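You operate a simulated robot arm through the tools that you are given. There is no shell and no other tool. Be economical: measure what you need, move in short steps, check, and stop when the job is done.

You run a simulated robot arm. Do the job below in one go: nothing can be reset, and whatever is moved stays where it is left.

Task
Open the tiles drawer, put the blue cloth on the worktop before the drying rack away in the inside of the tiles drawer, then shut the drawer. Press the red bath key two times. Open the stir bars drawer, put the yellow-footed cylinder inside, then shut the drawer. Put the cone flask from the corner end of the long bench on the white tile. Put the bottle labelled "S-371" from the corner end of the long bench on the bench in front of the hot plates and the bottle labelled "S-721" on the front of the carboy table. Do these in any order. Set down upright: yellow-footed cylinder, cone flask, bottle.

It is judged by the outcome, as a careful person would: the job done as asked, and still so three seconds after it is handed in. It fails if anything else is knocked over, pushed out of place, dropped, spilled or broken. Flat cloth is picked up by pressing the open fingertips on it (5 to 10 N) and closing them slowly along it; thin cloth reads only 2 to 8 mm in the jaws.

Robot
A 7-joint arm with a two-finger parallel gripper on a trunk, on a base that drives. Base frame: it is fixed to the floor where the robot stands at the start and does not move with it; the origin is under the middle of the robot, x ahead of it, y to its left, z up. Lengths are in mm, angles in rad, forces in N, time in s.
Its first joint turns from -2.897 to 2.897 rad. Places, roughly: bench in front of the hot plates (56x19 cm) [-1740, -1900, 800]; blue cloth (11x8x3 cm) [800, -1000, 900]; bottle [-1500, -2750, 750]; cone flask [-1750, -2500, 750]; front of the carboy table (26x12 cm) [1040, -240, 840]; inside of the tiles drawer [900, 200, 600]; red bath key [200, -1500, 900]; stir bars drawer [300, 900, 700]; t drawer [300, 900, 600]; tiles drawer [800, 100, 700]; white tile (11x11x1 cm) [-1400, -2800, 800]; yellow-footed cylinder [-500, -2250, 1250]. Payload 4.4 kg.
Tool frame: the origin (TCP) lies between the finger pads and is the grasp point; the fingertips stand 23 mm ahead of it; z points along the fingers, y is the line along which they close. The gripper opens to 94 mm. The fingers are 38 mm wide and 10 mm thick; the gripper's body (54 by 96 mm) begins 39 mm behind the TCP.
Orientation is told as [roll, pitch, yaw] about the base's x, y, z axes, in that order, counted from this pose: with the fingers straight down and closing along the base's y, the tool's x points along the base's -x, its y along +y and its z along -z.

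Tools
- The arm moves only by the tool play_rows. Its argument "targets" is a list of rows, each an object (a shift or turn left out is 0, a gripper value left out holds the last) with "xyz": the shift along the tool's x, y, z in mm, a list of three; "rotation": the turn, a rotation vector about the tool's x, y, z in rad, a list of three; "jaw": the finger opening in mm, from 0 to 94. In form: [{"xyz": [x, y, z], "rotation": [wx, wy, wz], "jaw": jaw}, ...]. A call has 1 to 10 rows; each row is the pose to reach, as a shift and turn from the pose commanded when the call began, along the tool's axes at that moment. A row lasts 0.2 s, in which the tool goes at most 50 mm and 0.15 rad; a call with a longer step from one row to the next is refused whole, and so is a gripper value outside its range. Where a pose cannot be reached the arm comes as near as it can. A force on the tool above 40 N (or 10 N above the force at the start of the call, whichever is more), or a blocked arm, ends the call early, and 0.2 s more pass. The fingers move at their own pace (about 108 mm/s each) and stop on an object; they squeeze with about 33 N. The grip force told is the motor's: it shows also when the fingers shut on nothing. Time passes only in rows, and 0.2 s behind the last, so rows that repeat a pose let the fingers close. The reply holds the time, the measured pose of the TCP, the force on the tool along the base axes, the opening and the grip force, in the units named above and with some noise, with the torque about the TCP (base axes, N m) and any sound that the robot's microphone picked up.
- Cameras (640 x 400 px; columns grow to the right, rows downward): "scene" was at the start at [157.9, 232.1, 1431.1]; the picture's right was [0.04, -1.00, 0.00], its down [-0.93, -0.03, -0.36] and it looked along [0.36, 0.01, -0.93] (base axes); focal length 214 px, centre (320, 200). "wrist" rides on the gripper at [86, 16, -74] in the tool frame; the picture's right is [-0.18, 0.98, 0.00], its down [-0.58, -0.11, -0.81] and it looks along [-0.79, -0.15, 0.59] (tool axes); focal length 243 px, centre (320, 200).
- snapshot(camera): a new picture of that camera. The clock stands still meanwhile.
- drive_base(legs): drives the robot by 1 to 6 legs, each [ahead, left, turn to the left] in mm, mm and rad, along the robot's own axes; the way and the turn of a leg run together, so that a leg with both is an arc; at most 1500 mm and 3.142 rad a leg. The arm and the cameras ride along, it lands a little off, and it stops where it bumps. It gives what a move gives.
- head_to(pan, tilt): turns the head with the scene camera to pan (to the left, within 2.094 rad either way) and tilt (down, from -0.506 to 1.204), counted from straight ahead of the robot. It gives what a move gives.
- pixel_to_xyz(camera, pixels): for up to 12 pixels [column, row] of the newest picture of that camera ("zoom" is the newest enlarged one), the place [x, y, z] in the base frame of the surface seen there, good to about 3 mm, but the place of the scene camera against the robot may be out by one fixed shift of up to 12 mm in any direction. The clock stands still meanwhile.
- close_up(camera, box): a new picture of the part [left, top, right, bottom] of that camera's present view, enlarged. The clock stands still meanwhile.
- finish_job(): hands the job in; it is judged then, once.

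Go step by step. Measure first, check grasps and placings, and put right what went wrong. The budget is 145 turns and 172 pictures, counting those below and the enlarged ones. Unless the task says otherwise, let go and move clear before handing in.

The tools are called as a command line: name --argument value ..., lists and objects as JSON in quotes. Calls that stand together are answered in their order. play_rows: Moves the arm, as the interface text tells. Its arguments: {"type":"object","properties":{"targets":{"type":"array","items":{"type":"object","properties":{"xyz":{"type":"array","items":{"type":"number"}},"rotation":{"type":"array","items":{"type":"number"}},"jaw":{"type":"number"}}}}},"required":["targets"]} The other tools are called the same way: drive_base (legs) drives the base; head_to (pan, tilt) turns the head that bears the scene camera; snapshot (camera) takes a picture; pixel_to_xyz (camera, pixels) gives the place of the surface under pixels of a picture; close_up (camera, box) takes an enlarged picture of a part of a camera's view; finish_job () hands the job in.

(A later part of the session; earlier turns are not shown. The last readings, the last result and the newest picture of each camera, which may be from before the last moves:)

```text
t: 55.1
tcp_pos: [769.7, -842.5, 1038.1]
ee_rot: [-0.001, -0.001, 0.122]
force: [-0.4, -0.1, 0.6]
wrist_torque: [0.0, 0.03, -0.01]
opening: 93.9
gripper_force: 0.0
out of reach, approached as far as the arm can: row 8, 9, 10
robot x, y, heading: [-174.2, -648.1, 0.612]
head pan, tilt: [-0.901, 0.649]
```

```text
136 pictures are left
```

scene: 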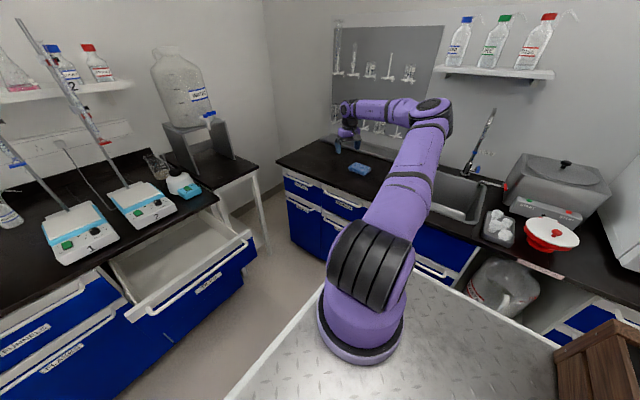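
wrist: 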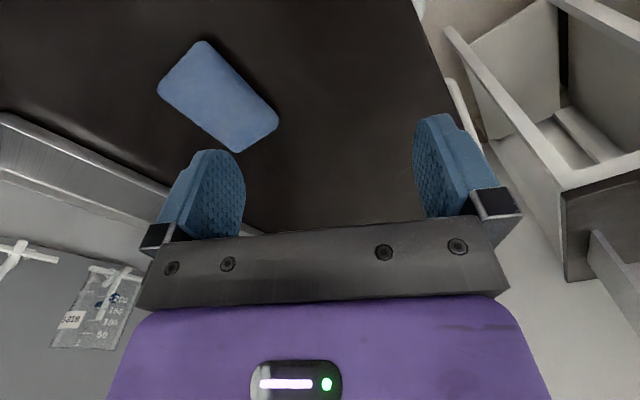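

Yaw toward +0.53 is beyond the wrist; I'll use the opposite equivalent yaw (-2.61) instead, turning in two calls.

play_rows --targets '[{"rotation": [0, 0, 0.14]}, {"rotation": [0, 0, 0.28]}, {"rotation": [0, 0, 0.42]}, {"rotation": [0, 0, 0.56]}, {"rotation": [0, 0, 0.7]}, {"rotation": [0, 0, 0.84]}, {"rotation": [0, 0, 0.98]}, {"rotation": [0, 0, 1.12]}, {"rotation": [0, 0, 1.26]}, {"rotation": [0, 0, 1.4]}]'

```text
t: 57.3
tcp_pos: [773.8, -849.2, 1038.3]
ee_rot: [0.0, 0.001, -1.281]
force: [-0.2, 0.5, 0.4]
wrist_torque: [-0.06, 0.02, 0.01]
opening: 94.3
gripper_force: 0.2
robot x, y, heading: [-173.9, -653.8, 0.607]
head pan, tilt: [-0.901, 0.649]
```

play_rows --targets '[{"xyz": [-12, 3, 8], "rotation": [0, 0, 0.133]}, {"xyz": [-24, 6, 16], "rotation": [0, 0, 0.266]}, {"xyz": [-36, 9, 24], "rotation": [0, 0, 0.399]}, {"xyz": [-48, 12, 32], "rotation": [0, 0, 0.532]}, {"xyz": [-60, 16, 40], "rotation": [0, 0, 0.665]}, {"xyz": [-72, 19, 48], "rotation": [0, 0, 0.798]}, {"xyz": [-84, 22, 56], "rotation": [0, 0, 0.931]}, {"xyz": [-96, 25, 64], "rotation": [0, 0, 1.064]}, {"xyz": [-107, 28, 72], "rotation": [0, 0, 1.197]}, {"xyz": [-114.5, 30.6, 78], "rotation": [0, 0, 1.33]}]'

snapshot --camera "wrist"

close_up --camera "scene" --box '[310, 110, 430, 190]'

```text
t: 59.5
tcp_pos: [837.1, -950.1, 959.0]
ee_rot: [0.001, -0.001, -2.609]
force: [0.1, 0.4, 1.0]
wrist_torque: [0.01, -0.03, -0.01]
opening: 94.0
gripper_force: 0.1
robot x, y, heading: [-174.7, -650.8, 0.607]
head pan, tilt: [-0.901, 0.649]
```

```text
135 pictures are left
```

wrist: 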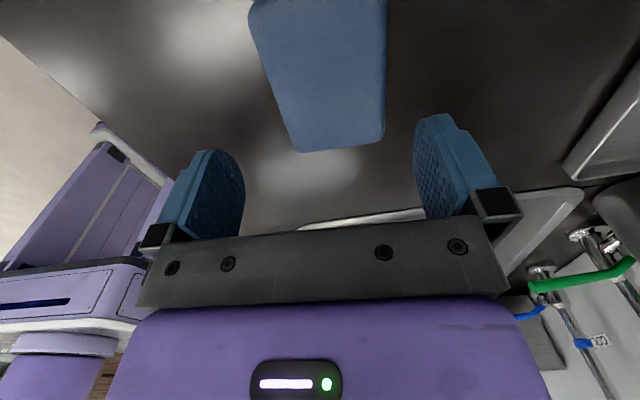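

```text
5.00 times, centred on (370, 150) of scene
```

zoom: 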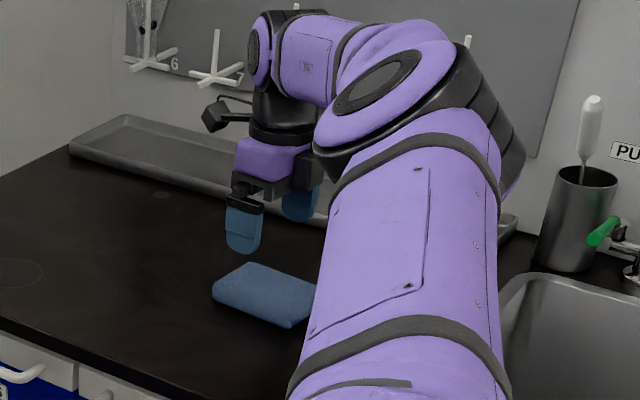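

pixel_to_xyz --camera "wrist" --pixels '[[300, 145], [380, 138], [340, 140], [282, 100], [384, 90], [268, 50], [385, 40], [330, 60], [254, 12], [330, 5], [340, 165]]'

```text
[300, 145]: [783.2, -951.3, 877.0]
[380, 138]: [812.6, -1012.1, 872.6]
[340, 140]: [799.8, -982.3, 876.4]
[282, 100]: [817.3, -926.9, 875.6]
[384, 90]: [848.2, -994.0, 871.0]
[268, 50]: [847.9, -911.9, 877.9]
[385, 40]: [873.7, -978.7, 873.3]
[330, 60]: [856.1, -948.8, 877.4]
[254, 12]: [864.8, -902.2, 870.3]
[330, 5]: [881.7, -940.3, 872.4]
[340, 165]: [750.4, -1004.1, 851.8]
```

The pad sits about 8 mm to the +y jaw side; I'll centre and lower to just above the bench.

play_rows --targets '[{"xyz": [2.5, 8.5, 10], "rotation": [0, 0, 0.015]}, {"xyz": [2.5, 8.5, 35], "rotation": [0, 0, 0.015]}, {"xyz": [2.5, 8.5, 55], "rotation": [0, 0, 0.015]}, {"xyz": [2.5, 8.5, 68], "rotation": [0, 0, 0.015]}, {"xyz": [2.5, 8.5, 77], "rotation": [0, 0, 0.015]}, {"xyz": [2.5, 8.5, 81], "rotation": [0, 0, 0.015]}]'

snapshot --camera "wrist"

close_up --camera "scene" --box '[310, 110, 430, 190]'

```text
t: 60.9
tcp_pos: [844.4, -956.6, 879.7]
ee_rot: [0.0, 0.001, -2.625]
force: [0.2, -0.6, 0.9]
wrist_torque: [-0.02, 0.0, 0.01]
opening: 94.0
gripper_force: 0.0
robot x, y, heading: [-174.6, -652.2, 0.61]
head pan, tilt: [-0.901, 0.649]
```

```text
133 pictures are left
```

wrist: 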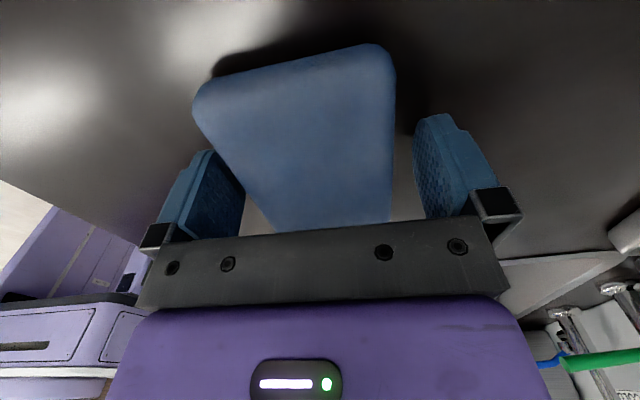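

```text
5.00 times, centred on (370, 150) of scene
```

zoom: 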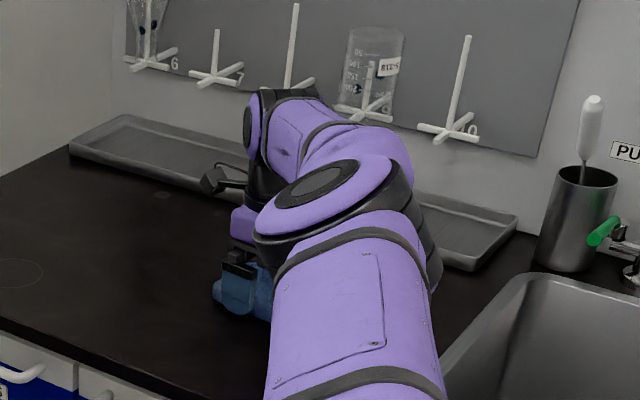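

The pad is between the fingers. I'll close slowly and lift a little.

play_rows --targets '[{"xyz": [0, 0, 3], "jaw": 85}, {"xyz": [0, 0, 3], "jaw": 75}, {"xyz": [0, 0, 3], "jaw": 65}, {"xyz": [0, 0, 3], "jaw": 55}, {"xyz": [0, 0, 3], "jaw": 45}, {"xyz": [0, 0, 3], "jaw": 35}, {"xyz": [0, 0, 3], "jaw": 20}, {"xyz": [0, 0, 3], "jaw": 0}, {"xyz": [0, 0, 3], "jaw": 0}]'

play_rows --targets '[{"xyz": [0, 0, -15]}, {"xyz": [0, 0, -40]}, {"xyz": [0, 0, -80]}, {"xyz": [0, 0, -120]}, {"xyz": [0, 0, -120]}]'

snapshot --camera "wrist"

snapshot --camera "scene"

```text
t: 62.9
tcp_pos: [843.9, -956.9, 875.1]
ee_rot: [-0.001, 0.004, -2.621]
force: [0.1, 0.3, 0.7]
wrist_torque: [0.01, -0.03, 0.02]
opening: 78.9
gripper_force: 33.0
robot x, y, heading: [-172.4, -648.8, 0.61]
head pan, tilt: [-0.901, 0.649]
```

```text
t: 64.1
tcp_pos: [841.5, -959.0, 1001.0]
ee_rot: [-0.001, 0.001, -2.623]
force: [0.4, 0.1, -0.7]
wrist_torque: [-0.02, 0.01, -0.01]
opening: 79.0
gripper_force: 33.0
robot x, y, heading: [-174.3, -648.7, 0.612]
head pan, tilt: [-0.901, 0.649]
```

```text
131 pictures are left
```

wrist: 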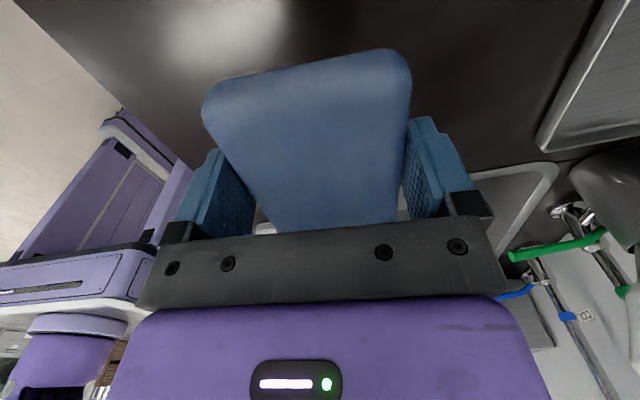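

```text
130 pictures are left
```

scene: 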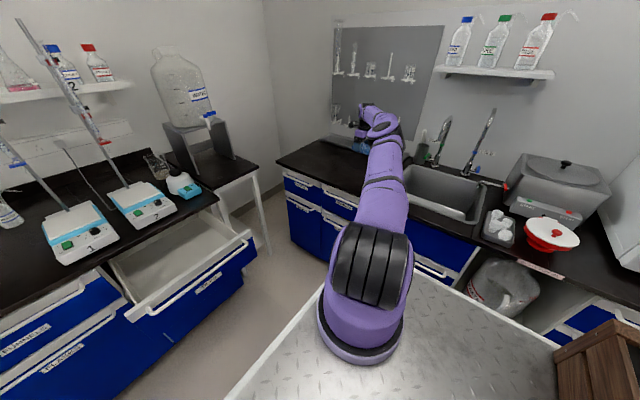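

The pad is held at 79 mm opening. I'll carry it high over to the open drawer.

play_rows --targets '[{"xyz": [9.6, -45.9, -10], "rotation": [0, 0, -0.06]}, {"xyz": [19.1, -91.9, -20], "rotation": [0, 0, -0.12]}, {"xyz": [28.7, -137.8, -30], "rotation": [0, 0, -0.18]}, {"xyz": [38.2, -183.8, -40], "rotation": [0, 0, -0.24]}, {"xyz": [47.8, -229.7, -50], "rotation": [0, 0, -0.3]}, {"xyz": [57.4, -275.7, -60], "rotation": [0, 0, -0.36]}, {"xyz": [66.9, -321.6, -70], "rotation": [0, 0, -0.42]}, {"xyz": [76.5, -367.6, -80], "rotation": [0, 0, -0.48]}, {"xyz": [86, -413.5, -90], "rotation": [0, 0, -0.54]}, {"xyz": [95.6, -459.5, -100], "rotation": [0, 0, -0.6]}]'

play_rows --targets '[{"xyz": [33.8, -32.5, 0], "rotation": [0, 0, -0.06]}, {"xyz": [67.5, -65, 0], "rotation": [0, 0, -0.12]}, {"xyz": [101.3, -97.5, 0], "rotation": [0, 0, -0.18]}, {"xyz": [135, -130, 0], "rotation": [0, 0, -0.24]}, {"xyz": [168.8, -162.5, 0], "rotation": [0, 0, -0.3]}, {"xyz": [202.6, -195, 0], "rotation": [0, 0, -0.36]}, {"xyz": [236.3, -227.5, 0], "rotation": [0, 0, -0.42]}, {"xyz": [270, -260, 0], "rotation": [0, 0, -0.48]}, {"xyz": [303.8, -292.5, 0], "rotation": [0, 0, -0.54]}, {"xyz": [337.6, -325, 0], "rotation": [0, 0, -0.6]}]'

snapshot --camera "scene"

snapshot --camera "wrist"

```text
t: 66.3
tcp_pos: [699.1, -510.2, 1099.8]
ee_rot: [0.0, 0.0, -2.026]
force: [-0.5, -2.0, -1.2]
wrist_torque: [0.08, 0.0, 0.04]
opening: 79.3
gripper_force: 32.4
robot x, y, heading: [-173.6, -648.5, 0.607]
head pan, tilt: [-0.901, 0.649]
```

```text
t: 68.5
tcp_pos: [560.9, -66.0, 1098.5]
ee_rot: [0.003, 0.0, -1.424]
force: [0.8, -1.0, -0.5]
wrist_torque: [0.08, 0.04, -0.01]
opening: 79.1
gripper_force: 33.0
robot x, y, heading: [-172.6, -649.4, 0.606]
head pan, tilt: [-0.901, 0.649]
```

```text
129 pictures are left
```

scene: 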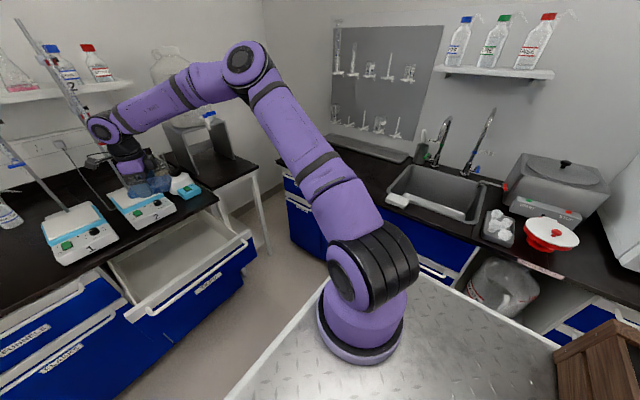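

```text
128 pictures are left
```

wrist: 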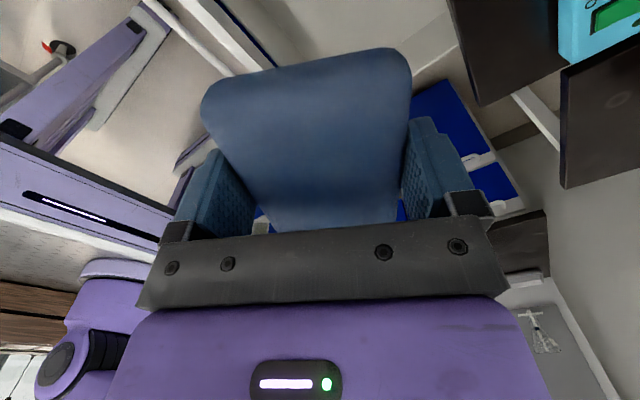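

The pad is above the open drawer. I'll lower it in.

play_rows --targets '[{"xyz": [-3, -7, 45]}, {"xyz": [-7, -13, 90]}, {"xyz": [-7, -13, 135]}, {"xyz": [-7, -13, 180]}, {"xyz": [-7, -13, 225]}, {"xyz": [-7, -13, 270]}, {"xyz": [-7, -13, 305]}]'

head_to --pan -0.5 --tilt 0.75

snapshot --camera "scene"

snapshot --camera "wrist"

```text
t: 70.1
tcp_pos: [542.6, -70.5, 789.6]
ee_rot: [0.002, 0.0, -1.422]
force: [-0.5, 0.5, 0.4]
wrist_torque: [-0.01, -0.04, 0.02]
opening: 79.1
gripper_force: 33.3
robot x, y, heading: [-172.4, -651.4, 0.609]
head pan, tilt: [-0.901, 0.649]
```

```text
t: 71.0
tcp_pos: [541.9, -70.0, 788.1]
ee_rot: [0.001, 0.0, -1.423]
force: [0.0, -1.0, -0.5]
wrist_torque: [-0.02, -0.02, -0.04]
opening: 79.2
gripper_force: 33.4
robot x, y, heading: [-175.6, -655.7, 0.611]
head pan, tilt: [-0.499, 0.75]
```

```text
127 pictures are left
```

scene: 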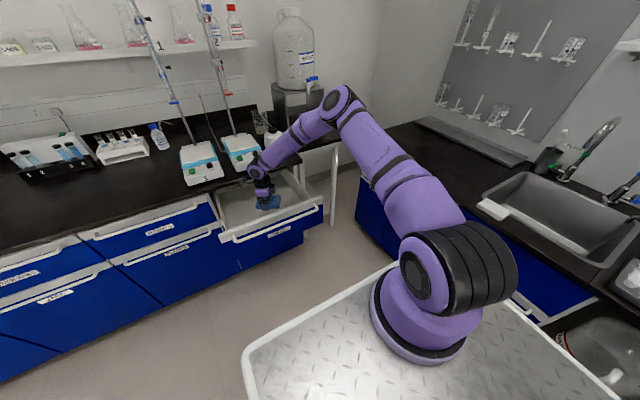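

```text
126 pictures are left
```

wrist: 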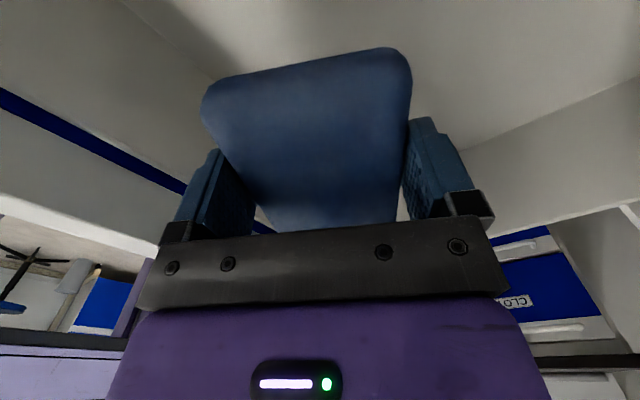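

pixel_to_xyz --camera "wrist" --pixels '[[480, 130], [560, 160], [500, 200], [300, 20], [180, 60], [130, 120], [100, 180], [450, 90], [620, 100]]'

```text
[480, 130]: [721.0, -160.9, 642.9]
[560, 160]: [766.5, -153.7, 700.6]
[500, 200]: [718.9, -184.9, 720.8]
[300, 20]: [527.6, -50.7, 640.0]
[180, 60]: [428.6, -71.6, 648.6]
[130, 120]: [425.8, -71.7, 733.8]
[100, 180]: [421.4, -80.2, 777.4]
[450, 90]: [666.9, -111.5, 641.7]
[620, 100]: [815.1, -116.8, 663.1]
```

Clear of the walls; floor at 641. Lower to 670, release, rise.

play_rows --targets '[{"xyz": [0, 0, 40]}, {"xyz": [0, 0, 75]}, {"xyz": [0, 0, 100]}, {"xyz": [0, 0, 112]}, {"xyz": [0, 0, 117]}, {"xyz": [0, 0, 117], "jaw": 94}, {"xyz": [0, 0, 117], "jaw": 94}]'

play_rows --targets '[{"xyz": [0, 0, -20]}, {"xyz": [0, 0, -60]}, {"xyz": [0, 0, -105]}, {"xyz": [0, 0, -150]}, {"xyz": [0, 0, -195]}, {"xyz": [0, 0, -240]}, {"xyz": [0, 0, -285]}, {"xyz": [0, 0, -330]}, {"xyz": [0, 0, -375]}, {"xyz": [0, 0, -400]}]'

snapshot --camera "scene"

snapshot --camera "wrist"

```text
t: 72.5
tcp_pos: [539.8, -74.1, 674.4]
ee_rot: [0.002, 0.001, -1.422]
force: [-1.0, -0.9, -0.3]
wrist_torque: [-0.04, 0.0, 0.03]
opening: 94.0
gripper_force: 0.0
robot x, y, heading: [-169.3, -652.9, 0.607]
head pan, tilt: [-0.499, 0.75]
```

```text
t: 74.8
tcp_pos: [542.7, -70.6, 1074.6]
ee_rot: [0.0, -0.002, -1.424]
force: [-0.4, 0.5, -0.5]
wrist_torque: [0.05, 0.0, -0.01]
opening: 94.0
gripper_force: 0.1
robot x, y, heading: [-174.1, -649.9, 0.61]
head pan, tilt: [-0.499, 0.75]
```

```text
125 pictures are left
```

scene: 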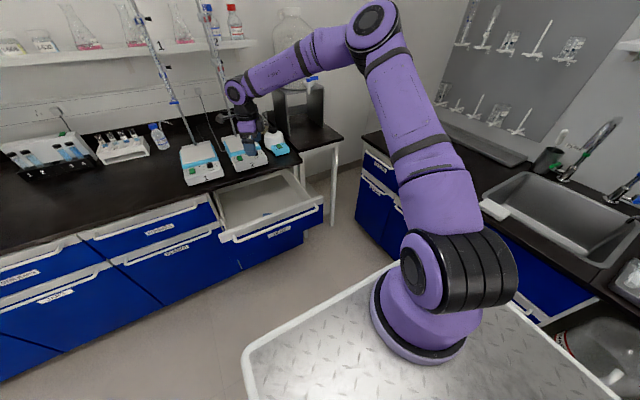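

```text
124 pictures are left
```

wrist: 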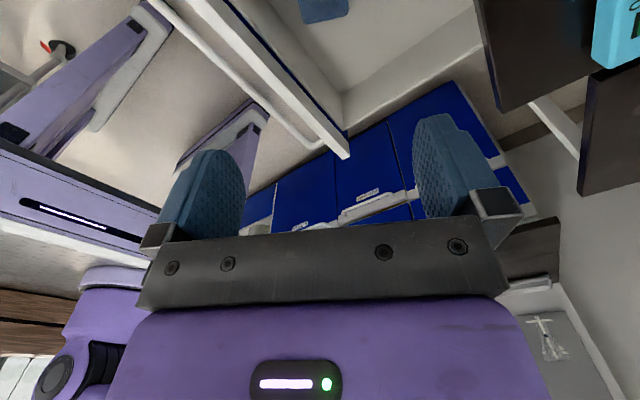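

The cloth lies in the drawer. Now I'll go back the way I came to the bar and grip it to push the drawer shut.

play_rows --targets '[{"xyz": [-11, -27, -20], "rotation": [0, 0, -0.096], "jaw": 46}, {"xyz": [-23, -54, -40], "rotation": [0, 0, -0.19]}, {"xyz": [-34, -80, -60], "rotation": [0, 0, -0.286]}, {"xyz": [-45, -107, -80], "rotation": [0, 0, -0.382]}, {"xyz": [-56.4, -133.6, -98], "rotation": [0, 0, -0.477]}]'

play_rows --targets '[{"xyz": [0, -7, 25], "rotation": [-0.14, 0, 0]}, {"xyz": [0, -14, 50], "rotation": [-0.28, 0, 0]}, {"xyz": [0, -22, 75], "rotation": [-0.42, 0, 0]}, {"xyz": [0, -30, 100], "rotation": [-0.56, 0, 0]}, {"xyz": [0, -37, 125], "rotation": [-0.7, 0, 0]}, {"xyz": [0, -45, 150], "rotation": [-0.84, 0, 0]}, {"xyz": [0, -53, 175], "rotation": [-0.98, 0, 0]}, {"xyz": [0, -61, 200], "rotation": [-1.12, 0, 0]}, {"xyz": [0, -68.5, 226], "rotation": [-1.268, 0, 0]}]'

play_rows --targets '[{"xyz": [0, -45, 5]}, {"xyz": [0, -90, 15]}, {"xyz": [0, -130, 30]}, {"xyz": [0, -140, 55]}, {"xyz": [0, -140, 85]}, {"xyz": [0, -140, 100]}, {"xyz": [0, -140, 100]}]'

snapshot --camera "wrist"

```text
t: 76.0
tcp_pos: [416.2, -147.2, 1170.5]
ee_rot: [-0.002, -0.002, -0.945]
force: [0.6, 0.2, -0.2]
wrist_torque: [0.01, 0.03, 0.04]
opening: 45.9
gripper_force: 0.1
robot x, y, heading: [-172.5, -653.6, 0.603]
head pan, tilt: [-0.499, 0.75]
```

```text
t: 78.0
tcp_pos: [360.7, -190.3, 947.0]
ee_rot: [1.271, -0.001, -0.946]
force: [-0.2, -0.5, 0.9]
wrist_torque: [-0.01, 0.01, -0.02]
opening: 45.9
gripper_force: 0.1
robot x, y, heading: [-176.4, -650.4, 0.608]
head pan, tilt: [-0.499, 0.75]
```

```text
t: 79.5
tcp_pos: [405.9, -157.5, 783.6]
ee_rot: [1.269, -0.002, -0.947]
force: [-0.1, -0.1, -0.6]
wrist_torque: [0.01, 0.0, 0.02]
opening: 45.8
gripper_force: 0.2
robot x, y, heading: [-173.2, -648.7, 0.609]
head pan, tilt: [-0.499, 0.75]
```

```text
123 pictures are left
```

wrist: 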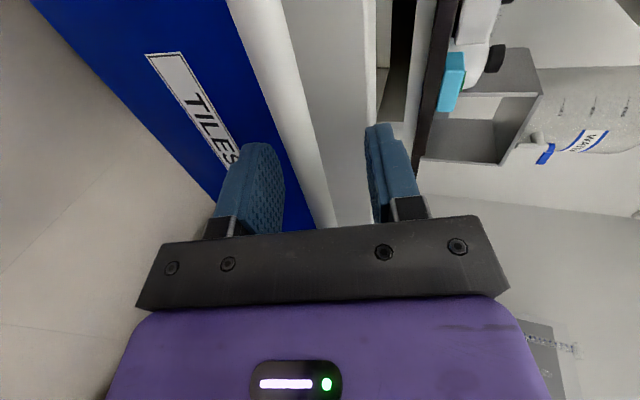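

Bar in the jaws again; close and push.

play_rows --targets '[{"jaw": 0}, {"jaw": 0}, {"jaw": 0}, {"xyz": [0, 6, 20]}, {"xyz": [0, 13, 43]}]'

play_rows --targets '[{"xyz": [0, 9, 29]}, {"xyz": [0, 18, 58]}, {"xyz": [0, 27, 87]}, {"xyz": [0, 35, 116]}, {"xyz": [0, 44, 145]}, {"xyz": [0, 53, 174]}, {"xyz": [0, 62, 203]}, {"xyz": [0, 67, 218]}, {"xyz": [0, 70, 228]}, {"xyz": [0, 72, 236]}]'

snapshot --camera "scene"

```text
t: 80.2
tcp_pos: [405.5, -159.1, 780.0]
ee_rot: [1.259, -0.001, -0.946]
force: [-0.8, 1.6, -12.0]
wrist_torque: [0.15, 0.12, -0.46]
opening: 12.8
gripper_force: 45.2
robot x, y, heading: [-171.4, -651.8, 0.608]
head pan, tilt: [-0.499, 0.75]
stopped in row 3: the force on the tool passed its limit at 42 N (the readings are from after the stop); the commanded pose is now the measured one
```

```text
t: 82.4
tcp_pos: [605.0, -13.4, 779.1]
ee_rot: [1.267, -0.001, -0.945]
force: [0.8, -0.4, 23.2]
wrist_torque: [0.32, 0.14, 0.66]
opening: 12.6
gripper_force: 44.8
robot x, y, heading: [-172.1, -650.5, 0.615]
head pan, tilt: [-0.499, 0.75]
```

```text
122 pictures are left
```

scene: 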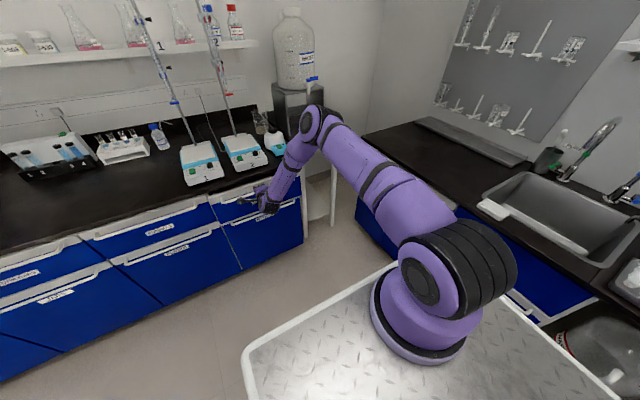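

37 mm remain; push on to the stop.

play_rows --targets '[{"xyz": [0, 3, 14]}, {"xyz": [0, 7, 26]}, {"xyz": [0, 9, 34]}, {"xyz": [0, 10, 38]}, {"xyz": [0, 10.5, 41]}]'

play_rows --targets '[{"jaw": 46}, {"jaw": 46}, {"xyz": [0, 0, -30]}, {"xyz": [0, 0, -75]}, {"xyz": [0, 0, -120]}, {"xyz": [0, 20, -160]}, {"xyz": [0, 60, -180]}, {"xyz": [0, 105, -200]}, {"xyz": [0, 150, -220]}, {"xyz": [0, 195, -230]}]'

play_rows --targets '[{"xyz": [0, 30, 0], "rotation": [0.14, 0, 0]}, {"xyz": [0, 60, 0], "rotation": [0.28, 0, 0]}, {"xyz": [0, 90, 0], "rotation": [0.42, 0, 0]}, {"xyz": [0, 120, 0], "rotation": [0.56, 0, 0]}, {"xyz": [0, 150, 0], "rotation": [0.7, 0, 0]}, {"xyz": [0, 160, 0], "rotation": [0.84, 0, 0]}, {"xyz": [0, 160, 0], "rotation": [0.98, 0, 0]}, {"xyz": [0, 160, 0], "rotation": [1.12, 0, 0]}, {"xyz": [0, 160, 0], "rotation": [1.266, 0, 0]}]'

head_to --pan -0.3 --tilt 0.7

snapshot --camera "scene"

```text
t: 83.3
tcp_pos: [633.6, 8.4, 779.8]
ee_rot: [1.27, -0.002, -0.946]
force: [-4.3, -6.3, 11.0]
wrist_torque: [-0.08, -0.08, -0.17]
opening: 12.5
gripper_force: 44.5
robot x, y, heading: [-172.9, -649.9, 0.611]
head pan, tilt: [-0.499, 0.75]
stopped in row 4: the force on the tool passed its limit at 42 N (the readings are from after the stop); the commanded pose is now the measured one
```

```text
t: 85.5
tcp_pos: [502.4, -87.2, 1034.2]
ee_rot: [1.266, -0.001, -0.947]
force: [0.3, 0.3, -0.7]
wrist_torque: [0.01, -0.02, 0.03]
opening: 46.0
gripper_force: 0.2
robot x, y, heading: [-171.3, -651.1, 0.611]
head pan, tilt: [-0.499, 0.75]
```

```text
t: 87.5
tcp_pos: [540.7, -60.5, 1186.6]
ee_rot: [-0.001, -0.001, -0.946]
force: [-0.1, -0.7, 0.1]
wrist_torque: [-0.01, -0.01, 0.02]
opening: 46.2
gripper_force: 0.1
robot x, y, heading: [-173.6, -648.2, 0.612]
head pan, tilt: [-0.499, 0.75]
```

```text
t: 88.2
tcp_pos: [540.5, -58.4, 1186.5]
ee_rot: [0.002, -0.002, -0.944]
force: [-0.5, -0.3, 0.1]
wrist_torque: [0.03, -0.02, -0.04]
opening: 46.0
gripper_force: 0.1
robot x, y, heading: [-170.4, -649.7, 0.607]
head pan, tilt: [-0.3, 0.7]
```

```text
121 pictures are left
```

scene: 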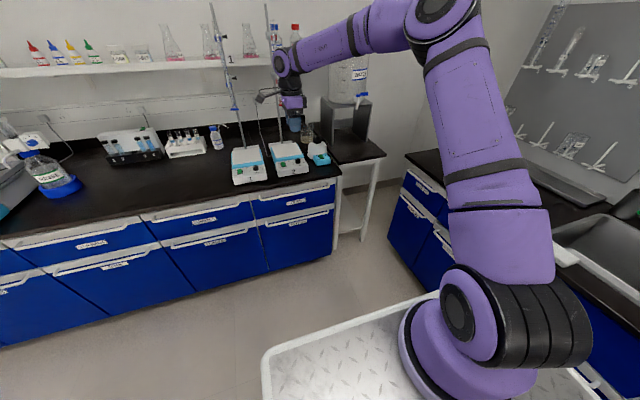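

The tiles drawer is shut. Next is the red bath key: stow the arm close, then shift and turn to face the sink bench.

play_rows --targets '[{"xyz": [-8, -43, 0], "jaw": 0}, {"xyz": [-16, -86, 0]}, {"xyz": [-24, -129, 0]}, {"xyz": [-32, -172, 0]}, {"xyz": [-40, -215, 0]}, {"xyz": [-48, -258, 0]}, {"xyz": [-57, -300, 0]}]'

drive_base --legs '[[0, -80, 0], [0, 0, -1.56], [30, -130, 0]]'

head_to --pan -0.35 --tilt 0.6

snapshot --camera "scene"

```text
t: 89.8
tcp_pos: [332.6, -272.2, 1182.7]
ee_rot: [0.002, 0.001, -0.944]
force: [-0.3, 0.1, -0.5]
wrist_torque: [-0.02, 0.02, 0.0]
opening: 0.0
gripper_force: 32.7
robot x, y, heading: [-174.9, -650.6, 0.609]
head pan, tilt: [-0.3, 0.7]
```

```text
t: 95.6
tcp_pos: [153.7, -1324.9, 1183.0]
ee_rot: [0.001, -0.002, -2.524]
force: [-1.1, 0.4, 0.0]
wrist_torque: [-0.01, 0.02, 0.03]
opening: 0.0
gripper_force: 33.1
robot x, y, heading: [-215.6, -813.0, -0.969]
head pan, tilt: [-0.3, 0.7]
```

```text
t: 96.3
tcp_pos: [155.3, -1325.0, 1182.3]
ee_rot: [0.003, -0.001, -2.525]
force: [0.4, -0.4, -0.2]
wrist_torque: [-0.01, 0.01, 0.0]
opening: 0.0
gripper_force: 32.6
robot x, y, heading: [-221.7, -812.4, -0.971]
head pan, tilt: [-0.351, 0.6]
```

```text
120 pictures are left
```

scene: 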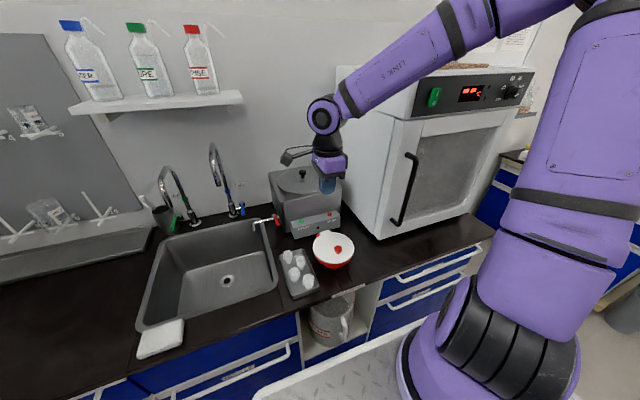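

close_up --camera "scene" --box '[260, 190, 370, 260]'

snapshot --camera "wrist"

```text
5.71 times, centred on (315, 225) of scene
```

zoom: 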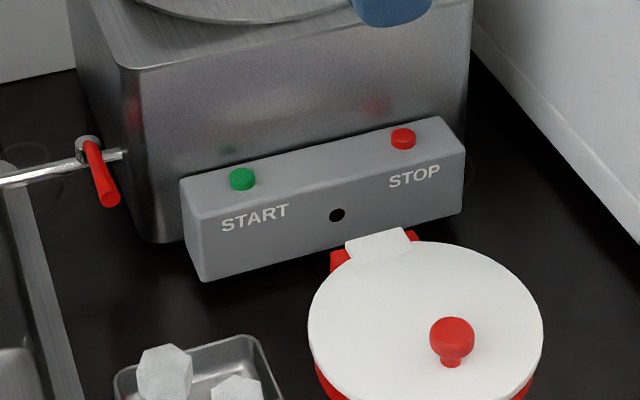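

```text
118 pictures are left
```

wrist: 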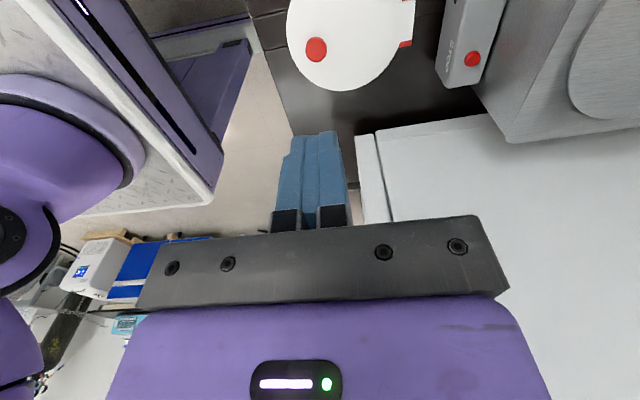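

pixel_to_xyz --camera "wrist" --pixels '[[472, 58], [468, 62], [476, 54], [480, 75], [470, 80], [455, 75], [490, 30], [485, 45], [460, 40], [480, 95], [400, 45], [540, 125]]'

close_up --camera "wrist" --box '[400, 0, 560, 100]'

pixel_to_xyz --camera "scene" --pixels '[[330, 214], [302, 221], [300, 170], [330, 205], [262, 170], [325, 235]]'

```text
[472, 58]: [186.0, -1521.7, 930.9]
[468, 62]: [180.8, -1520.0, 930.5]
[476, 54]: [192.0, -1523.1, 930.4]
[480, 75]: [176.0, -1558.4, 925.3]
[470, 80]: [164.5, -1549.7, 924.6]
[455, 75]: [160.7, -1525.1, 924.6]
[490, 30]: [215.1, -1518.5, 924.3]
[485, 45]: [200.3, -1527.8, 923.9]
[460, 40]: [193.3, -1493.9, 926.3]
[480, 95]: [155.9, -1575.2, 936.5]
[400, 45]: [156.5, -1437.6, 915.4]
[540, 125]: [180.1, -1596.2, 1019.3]
```

```text
4.00 times, centred on (480, 50) of wrist
```

zoom: 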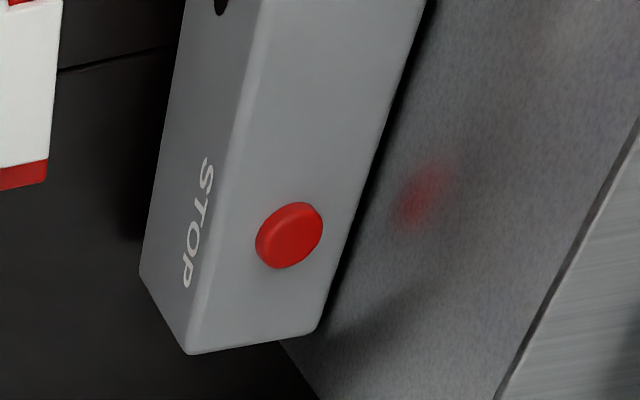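

```text
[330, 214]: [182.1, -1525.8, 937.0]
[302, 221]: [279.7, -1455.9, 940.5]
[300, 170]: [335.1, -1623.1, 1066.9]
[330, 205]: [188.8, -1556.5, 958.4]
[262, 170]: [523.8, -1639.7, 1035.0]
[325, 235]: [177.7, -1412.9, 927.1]
```

The STOP key top is at (186, -1522, 930.5) on the panel, about 26 mm in front of the bath wall. I'll turn the gripper so its narrow side faces the wall and hover.

play_rows --targets '[{"xyz": [-9, 17.4, 8], "rotation": [0, 0, -0.149]}, {"xyz": [-18, 34.8, 16], "rotation": [0, 0, -0.298]}, {"xyz": [-27, 52.2, 24], "rotation": [0, 0, -0.447]}, {"xyz": [-35, 69.6, 32], "rotation": [0, 0, -0.596]}, {"xyz": [-44, 87, 40], "rotation": [0, 0, -0.745]}, {"xyz": [-53, 104, 48], "rotation": [0, 0, -0.894]}, {"xyz": [-62, 122, 56], "rotation": [0, 0, -1.043]}, {"xyz": [-71, 139, 64], "rotation": [0, 0, -1.192]}, {"xyz": [-80, 157, 72], "rotation": [0, 0, -1.341]}, {"xyz": [-88.5, 174, 80], "rotation": [0, 0, -1.49]}]'

snapshot --camera "wrist"

snapshot --camera "scene"

```text
t: 98.7
tcp_pos: [233.8, -1465.4, 1114.1]
ee_rot: [-0.02, -0.025, -0.987]
force: [0.0, -0.2, -1.1]
wrist_torque: [0.03, -0.01, 0.03]
opening: 0.0
gripper_force: 32.9
robot x, y, heading: [-201.4, -786.4, -0.927]
head pan, tilt: [-0.351, 0.6]
stopped in row 10: the arm was blocked; the commanded pose is now the measured one
```

```text
116 pictures are left
```

wrist: 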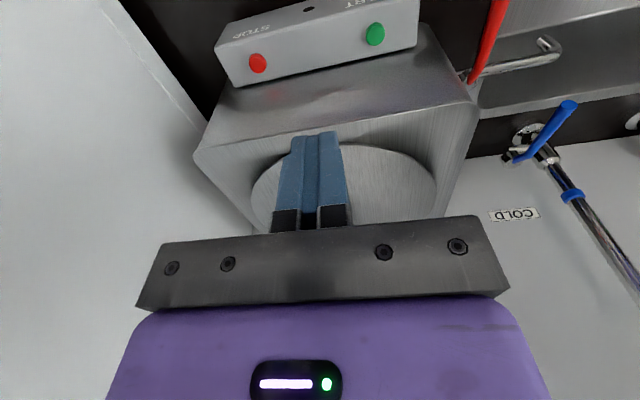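

```text
115 pictures are left
```

scene: 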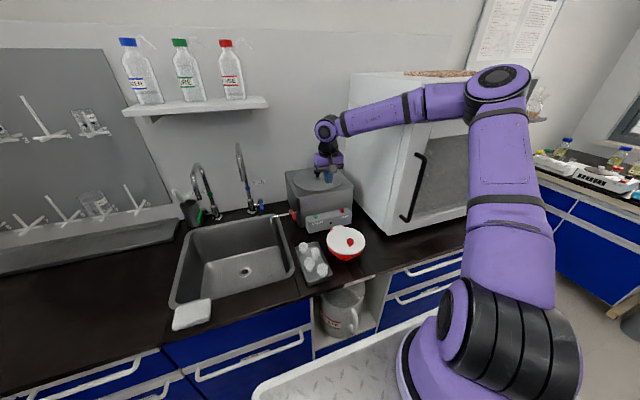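

The base was pushed a little: the forearm evidently met the incubator's front-left edge. I'll lift, then check the incubator.

play_rows --targets '[{"xyz": [0, 0, -20]}, {"xyz": [0, 0, -50]}, {"xyz": [0, 0, -80]}]'

drive_base --legs '[[0, 120, 0]]'

snapshot --camera "scene"

pixel_to_xyz --camera "scene" --pixels '[[400, 110], [405, 180], [370, 100], [385, 225], [440, 215], [410, 80]]'

```text
t: 99.5
tcp_pos: [238.3, -1471.9, 1176.8]
ee_rot: [-0.018, -0.001, -0.979]
force: [-0.1, -0.8, 0.6]
wrist_torque: [0.03, 0.02, 0.0]
opening: 0.1
gripper_force: 32.5
robot x, y, heading: [-197.3, -791.0, -0.93]
head pan, tilt: [-0.351, 0.6]
```

```text
t: 100.8
tcp_pos: [344.3, -1409.1, 1171.9]
ee_rot: [-0.01, 0.004, -0.983]
force: [0.3, -0.6, 0.1]
wrist_torque: [-0.04, 0.0, 0.01]
opening: 0.0
gripper_force: 33.6
robot x, y, heading: [-100.8, -719.0, -0.921]
head pan, tilt: [-0.351, 0.6]
```

```text
114 pictures are left
```

scene: 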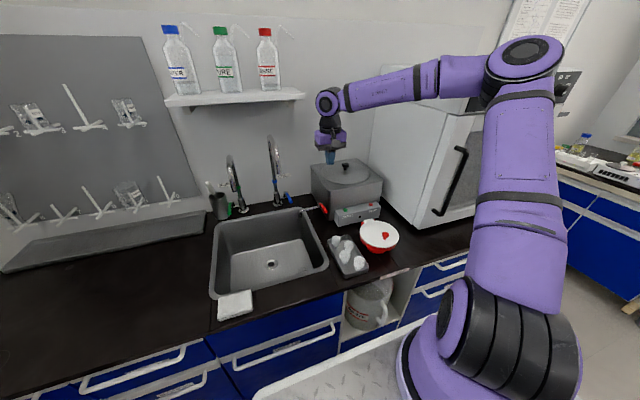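

```text
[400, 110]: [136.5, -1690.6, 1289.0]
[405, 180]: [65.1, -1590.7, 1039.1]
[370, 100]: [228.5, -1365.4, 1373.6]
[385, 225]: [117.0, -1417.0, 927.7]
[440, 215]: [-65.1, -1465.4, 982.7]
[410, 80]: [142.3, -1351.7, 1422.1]
```

pixel_to_xyz --camera "scene" --pixels '[[495, 60], [525, 48], [530, 140], [460, 75], [430, 80], [515, 230], [440, 60], [560, 75], [417, 222], [470, 205], [460, 128], [400, 215]]'

close_up --camera "scene" --box '[340, 60, 500, 260]'

```text
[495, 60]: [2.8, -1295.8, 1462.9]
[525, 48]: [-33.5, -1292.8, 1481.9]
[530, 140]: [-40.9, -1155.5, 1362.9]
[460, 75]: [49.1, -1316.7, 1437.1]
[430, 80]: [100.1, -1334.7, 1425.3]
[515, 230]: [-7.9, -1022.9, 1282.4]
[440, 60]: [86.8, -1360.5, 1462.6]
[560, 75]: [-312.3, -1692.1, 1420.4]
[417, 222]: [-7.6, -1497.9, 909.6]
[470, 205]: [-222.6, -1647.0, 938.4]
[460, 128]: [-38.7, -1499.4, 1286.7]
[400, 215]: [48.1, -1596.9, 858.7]
```

```text
2.00 times, centred on (420, 160) of scene
```

zoom: 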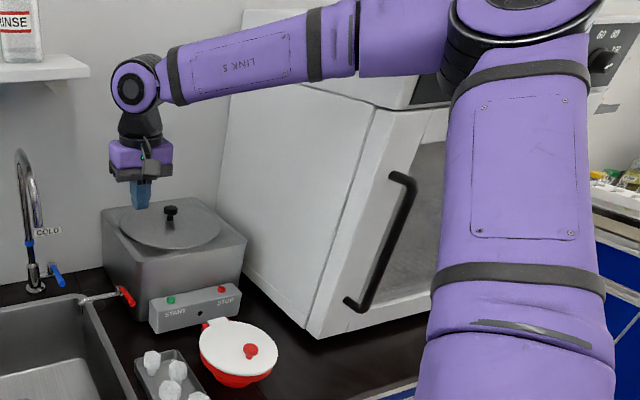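

The forearm had touched the incubator's top front edge; its side still measures straight (u≈-875), so it did not move. I'll draw the arm back, shift the base further left, then approach the key diagonally.

play_rows --targets '[{"xyz": [45, 0, 0]}, {"xyz": [90, 0, 0]}, {"xyz": [135, 0, 0]}, {"xyz": [180, 0, 0]}]'

drive_base --legs '[[0, 170, 0]]'

snapshot --camera "wrist"

snapshot --camera "scene"

```text
t: 101.8
tcp_pos: [244.6, -1259.3, 1171.3]
ee_rot: [-0.009, 0.001, -0.983]
force: [0.6, -0.1, -0.3]
wrist_torque: [0.05, 0.0, -0.02]
opening: 0.0
gripper_force: 32.9
robot x, y, heading: [-102.2, -716.6, -0.926]
head pan, tilt: [-0.351, 0.6]
```

```text
t: 103.2
tcp_pos: [388.0, -1152.4, 1172.7]
ee_rot: [-0.01, 0.004, -0.981]
force: [0.3, 0.3, -0.1]
wrist_torque: [0.0, 0.02, 0.05]
opening: 0.2
gripper_force: 32.5
robot x, y, heading: [40.8, -611.9, -0.915]
head pan, tilt: [-0.351, 0.6]
```

```text
112 pictures are left
```

wrist: 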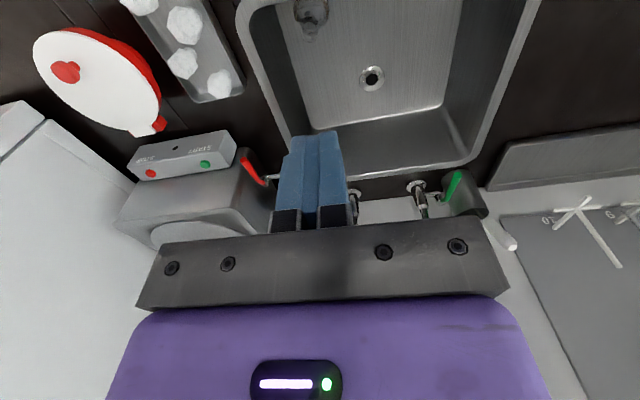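

```text
111 pictures are left
```

scene: 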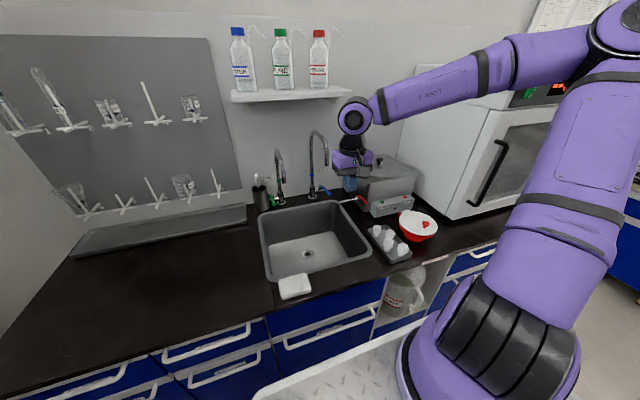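

play_rows --targets '[{"xyz": [-19, -37.4, 0], "rotation": [0, 0, -0.01]}, {"xyz": [-38, -74.7, 0], "rotation": [0, 0, -0.02]}, {"xyz": [-57, -112, 0], "rotation": [0, 0, -0.035]}, {"xyz": [-76, -149.4, 0], "rotation": [0, 0, -0.035]}, {"xyz": [-95, -186.7, 10], "rotation": [0, 0, -0.035]}, {"xyz": [-114, -224, 30], "rotation": [0, 0, -0.035]}, {"xyz": [-133, -261.4, 50], "rotation": [0, 0, -0.035]}, {"xyz": [-152, -298.8, 70], "rotation": [0, 0, -0.035]}, {"xyz": [-171, -336, 90], "rotation": [0, 0, -0.035]}, {"xyz": [-189.7, -373.5, 110], "rotation": [0, 0, -0.035]}]'

snapshot --camera "wrist"

close_up --camera "scene" --box '[320, 80, 520, 260]'

```text
t: 105.4
tcp_pos: [181.4, -1516.7, 1068.5]
ee_rot: [-0.01, 0.004, -0.944]
force: [0.9, 1.1, 0.7]
wrist_torque: [-0.01, 0.01, 0.02]
opening: 0.0
gripper_force: 32.6
robot x, y, heading: [44.4, -613.1, -0.921]
head pan, tilt: [-0.351, 0.6]
```

```text
110 pictures are left
```

wrist: 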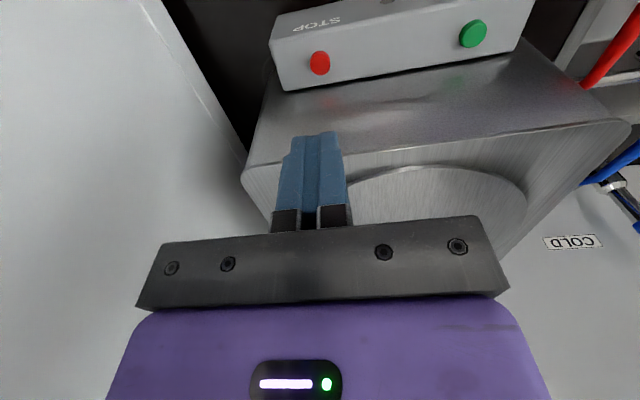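

```text
2.22 times, centred on (420, 170) of scene
```

zoom: 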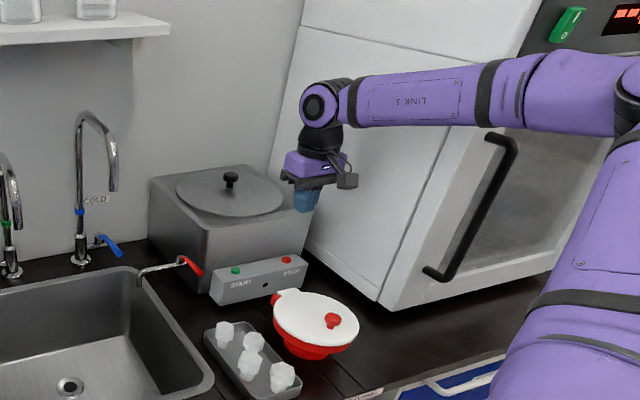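

pixel_to_xyz --camera "wrist" --pixels '[[320, 58], [315, 62], [325, 65], [320, 72], [330, 85], [290, 85], [300, 110], [270, 160], [230, 100], [480, 35]]'

```text
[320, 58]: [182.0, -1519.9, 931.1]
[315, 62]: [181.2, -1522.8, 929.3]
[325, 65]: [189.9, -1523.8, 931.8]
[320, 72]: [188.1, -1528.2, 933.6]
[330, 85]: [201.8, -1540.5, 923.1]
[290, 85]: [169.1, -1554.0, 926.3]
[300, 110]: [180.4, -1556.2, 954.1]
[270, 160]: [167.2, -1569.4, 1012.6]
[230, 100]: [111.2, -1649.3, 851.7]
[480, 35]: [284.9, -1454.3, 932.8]
```

Button at (185.5, -1523, 931), bath wall 25 mm behind it. I'll descend to about 6 mm above the key.

play_rows --targets '[{"xyz": [1.5, 0, 30]}, {"xyz": [1.5, 0, 60]}, {"xyz": [1.5, 0, 85]}, {"xyz": [1.5, 0, 100]}, {"xyz": [1.5, 0, 108]}]'

snapshot --camera "wrist"

close_up --camera "scene" --box '[350, 130, 470, 230]'

```text
t: 106.5
tcp_pos: [181.2, -1519.4, 973.9]
ee_rot: [-0.016, -0.008, -0.946]
force: [1.2, -1.2, 12.1]
wrist_torque: [-0.27, -0.47, -0.03]
opening: 0.0
gripper_force: 33.0
robot x, y, heading: [39.6, -609.0, -0.922]
head pan, tilt: [-0.351, 0.6]
stopped in row 5: the force on the tool passed its limit at 53 N (the readings are from after the stop); the commanded pose is now the measured one
```

```text
108 pictures are left
```

wrist: 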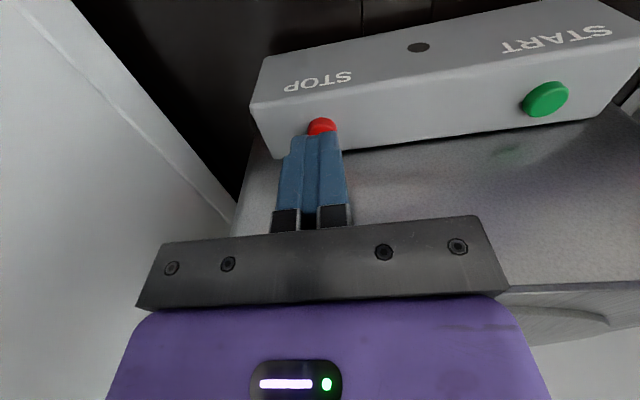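

```text
4.00 times, centred on (410, 180) of scene
```

zoom: 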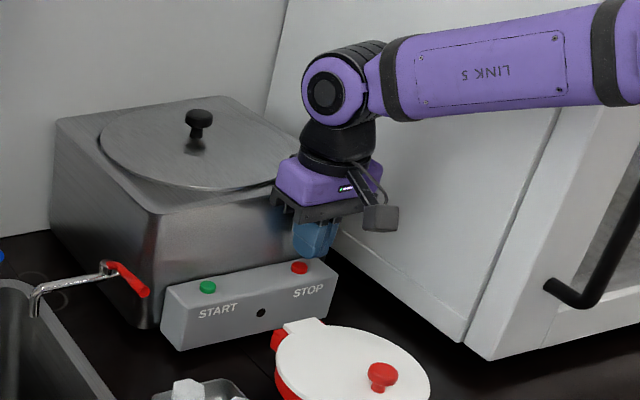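

The body met the bath's rim 20 mm too high. I'll back off and come in leaning outward: fingers turned 90° and tilted 0.6 rad so the gripper body stays clear of the bath.

play_rows --targets '[{"xyz": [0, 0, -35]}, {"xyz": [20, 0, -75]}, {"xyz": [60, 0, -95], "rotation": [0, 0, 0.14]}, {"xyz": [90, 0, -100], "rotation": [0, 0, 0.28]}, {"xyz": [90, 0, -100], "rotation": [0, 0, 0.42]}, {"xyz": [90, 0, -100], "rotation": [0, 0, 0.56]}, {"xyz": [90, 0, -100], "rotation": [0, 0, 0.7]}, {"xyz": [90, 0, -100], "rotation": [0, 0, 0.84]}, {"xyz": [90, 0, -100], "rotation": [0, 0, 0.98]}, {"xyz": [90, 0, -100], "rotation": [0, 0, 1.12]}]'

play_rows --targets '[{"rotation": [0, 0, 0.15]}, {"rotation": [0, 0, 0.3]}, {"rotation": [0, 0, 0.453]}]'

play_rows --targets '[{"rotation": [-0.15, 0, 0]}, {"rotation": [-0.3, 0, 0]}, {"rotation": [-0.45, 0, 0]}, {"rotation": [-0.6, 0, 0]}]'

snapshot --camera "scene"

snapshot --camera "wrist"

```text
t: 108.7
tcp_pos: [128.5, -1443.0, 1072.6]
ee_rot: [0.0, -0.014, -2.068]
force: [0.0, 0.1, -0.1]
wrist_torque: [0.02, -0.02, 0.01]
opening: 0.0
gripper_force: 32.7
robot x, y, heading: [43.8, -614.7, -0.925]
head pan, tilt: [-0.351, 0.6]
```

```text
refused: row 3 steps farther than a row can; nothing moved
```

```text
t: 109.7
tcp_pos: [130.8, -1444.1, 1071.7]
ee_rot: [0.601, -0.013, -2.064]
force: [0.2, 0.1, 0.3]
wrist_torque: [-0.03, 0.02, -0.03]
opening: 0.1
gripper_force: 33.3
robot x, y, heading: [43.2, -606.4, -0.922]
head pan, tilt: [-0.351, 0.6]
```

```text
106 pictures are left
```

scene: 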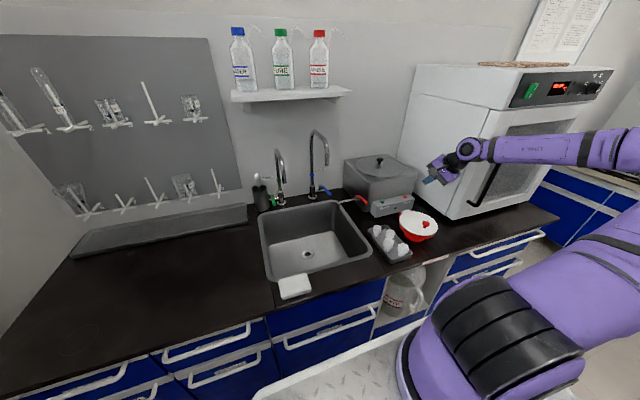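

```text
105 pictures are left
```

wrist: 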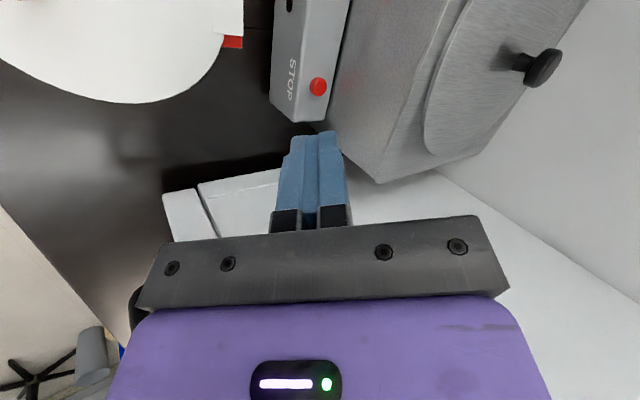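

pixel_to_xyz --camera "scene" --pixels '[[500, 150], [560, 150], [610, 150], [468, 150], [635, 135], [487, 180], [520, 160], [600, 170], [620, 250], [478, 175]]'

```text
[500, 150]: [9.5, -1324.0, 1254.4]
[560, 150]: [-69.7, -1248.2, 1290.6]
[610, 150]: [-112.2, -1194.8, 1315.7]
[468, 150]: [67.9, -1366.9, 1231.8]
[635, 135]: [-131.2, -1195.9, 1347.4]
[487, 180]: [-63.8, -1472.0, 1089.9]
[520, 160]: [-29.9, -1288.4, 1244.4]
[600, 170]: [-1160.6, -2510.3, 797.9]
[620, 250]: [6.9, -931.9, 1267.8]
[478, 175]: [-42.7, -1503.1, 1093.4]
```

Forearm is clear of the incubator. I'll rotate about the vertical so the lean is straight towards the wall.

play_rows --targets '[{"rotation": [0, -0.064, 0.094]}, {"rotation": [0, -0.128, 0.188]}, {"rotation": [0, -0.192, 0.281]}, {"rotation": [0, -0.257, 0.375]}]'

snapshot --camera "wrist"

```text
t: 110.7
tcp_pos: [127.8, -1445.9, 1071.1]
ee_rot: [0.607, -0.014, -2.523]
force: [0.8, 0.5, -0.4]
wrist_torque: [0.05, -0.01, 0.04]
opening: 0.1
gripper_force: 33.0
robot x, y, heading: [37.7, -611.8, -0.92]
head pan, tilt: [-0.351, 0.6]
```

```text
104 pictures are left
```

wrist: 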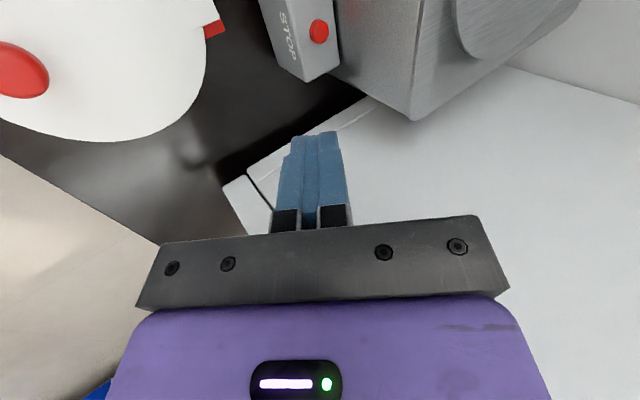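

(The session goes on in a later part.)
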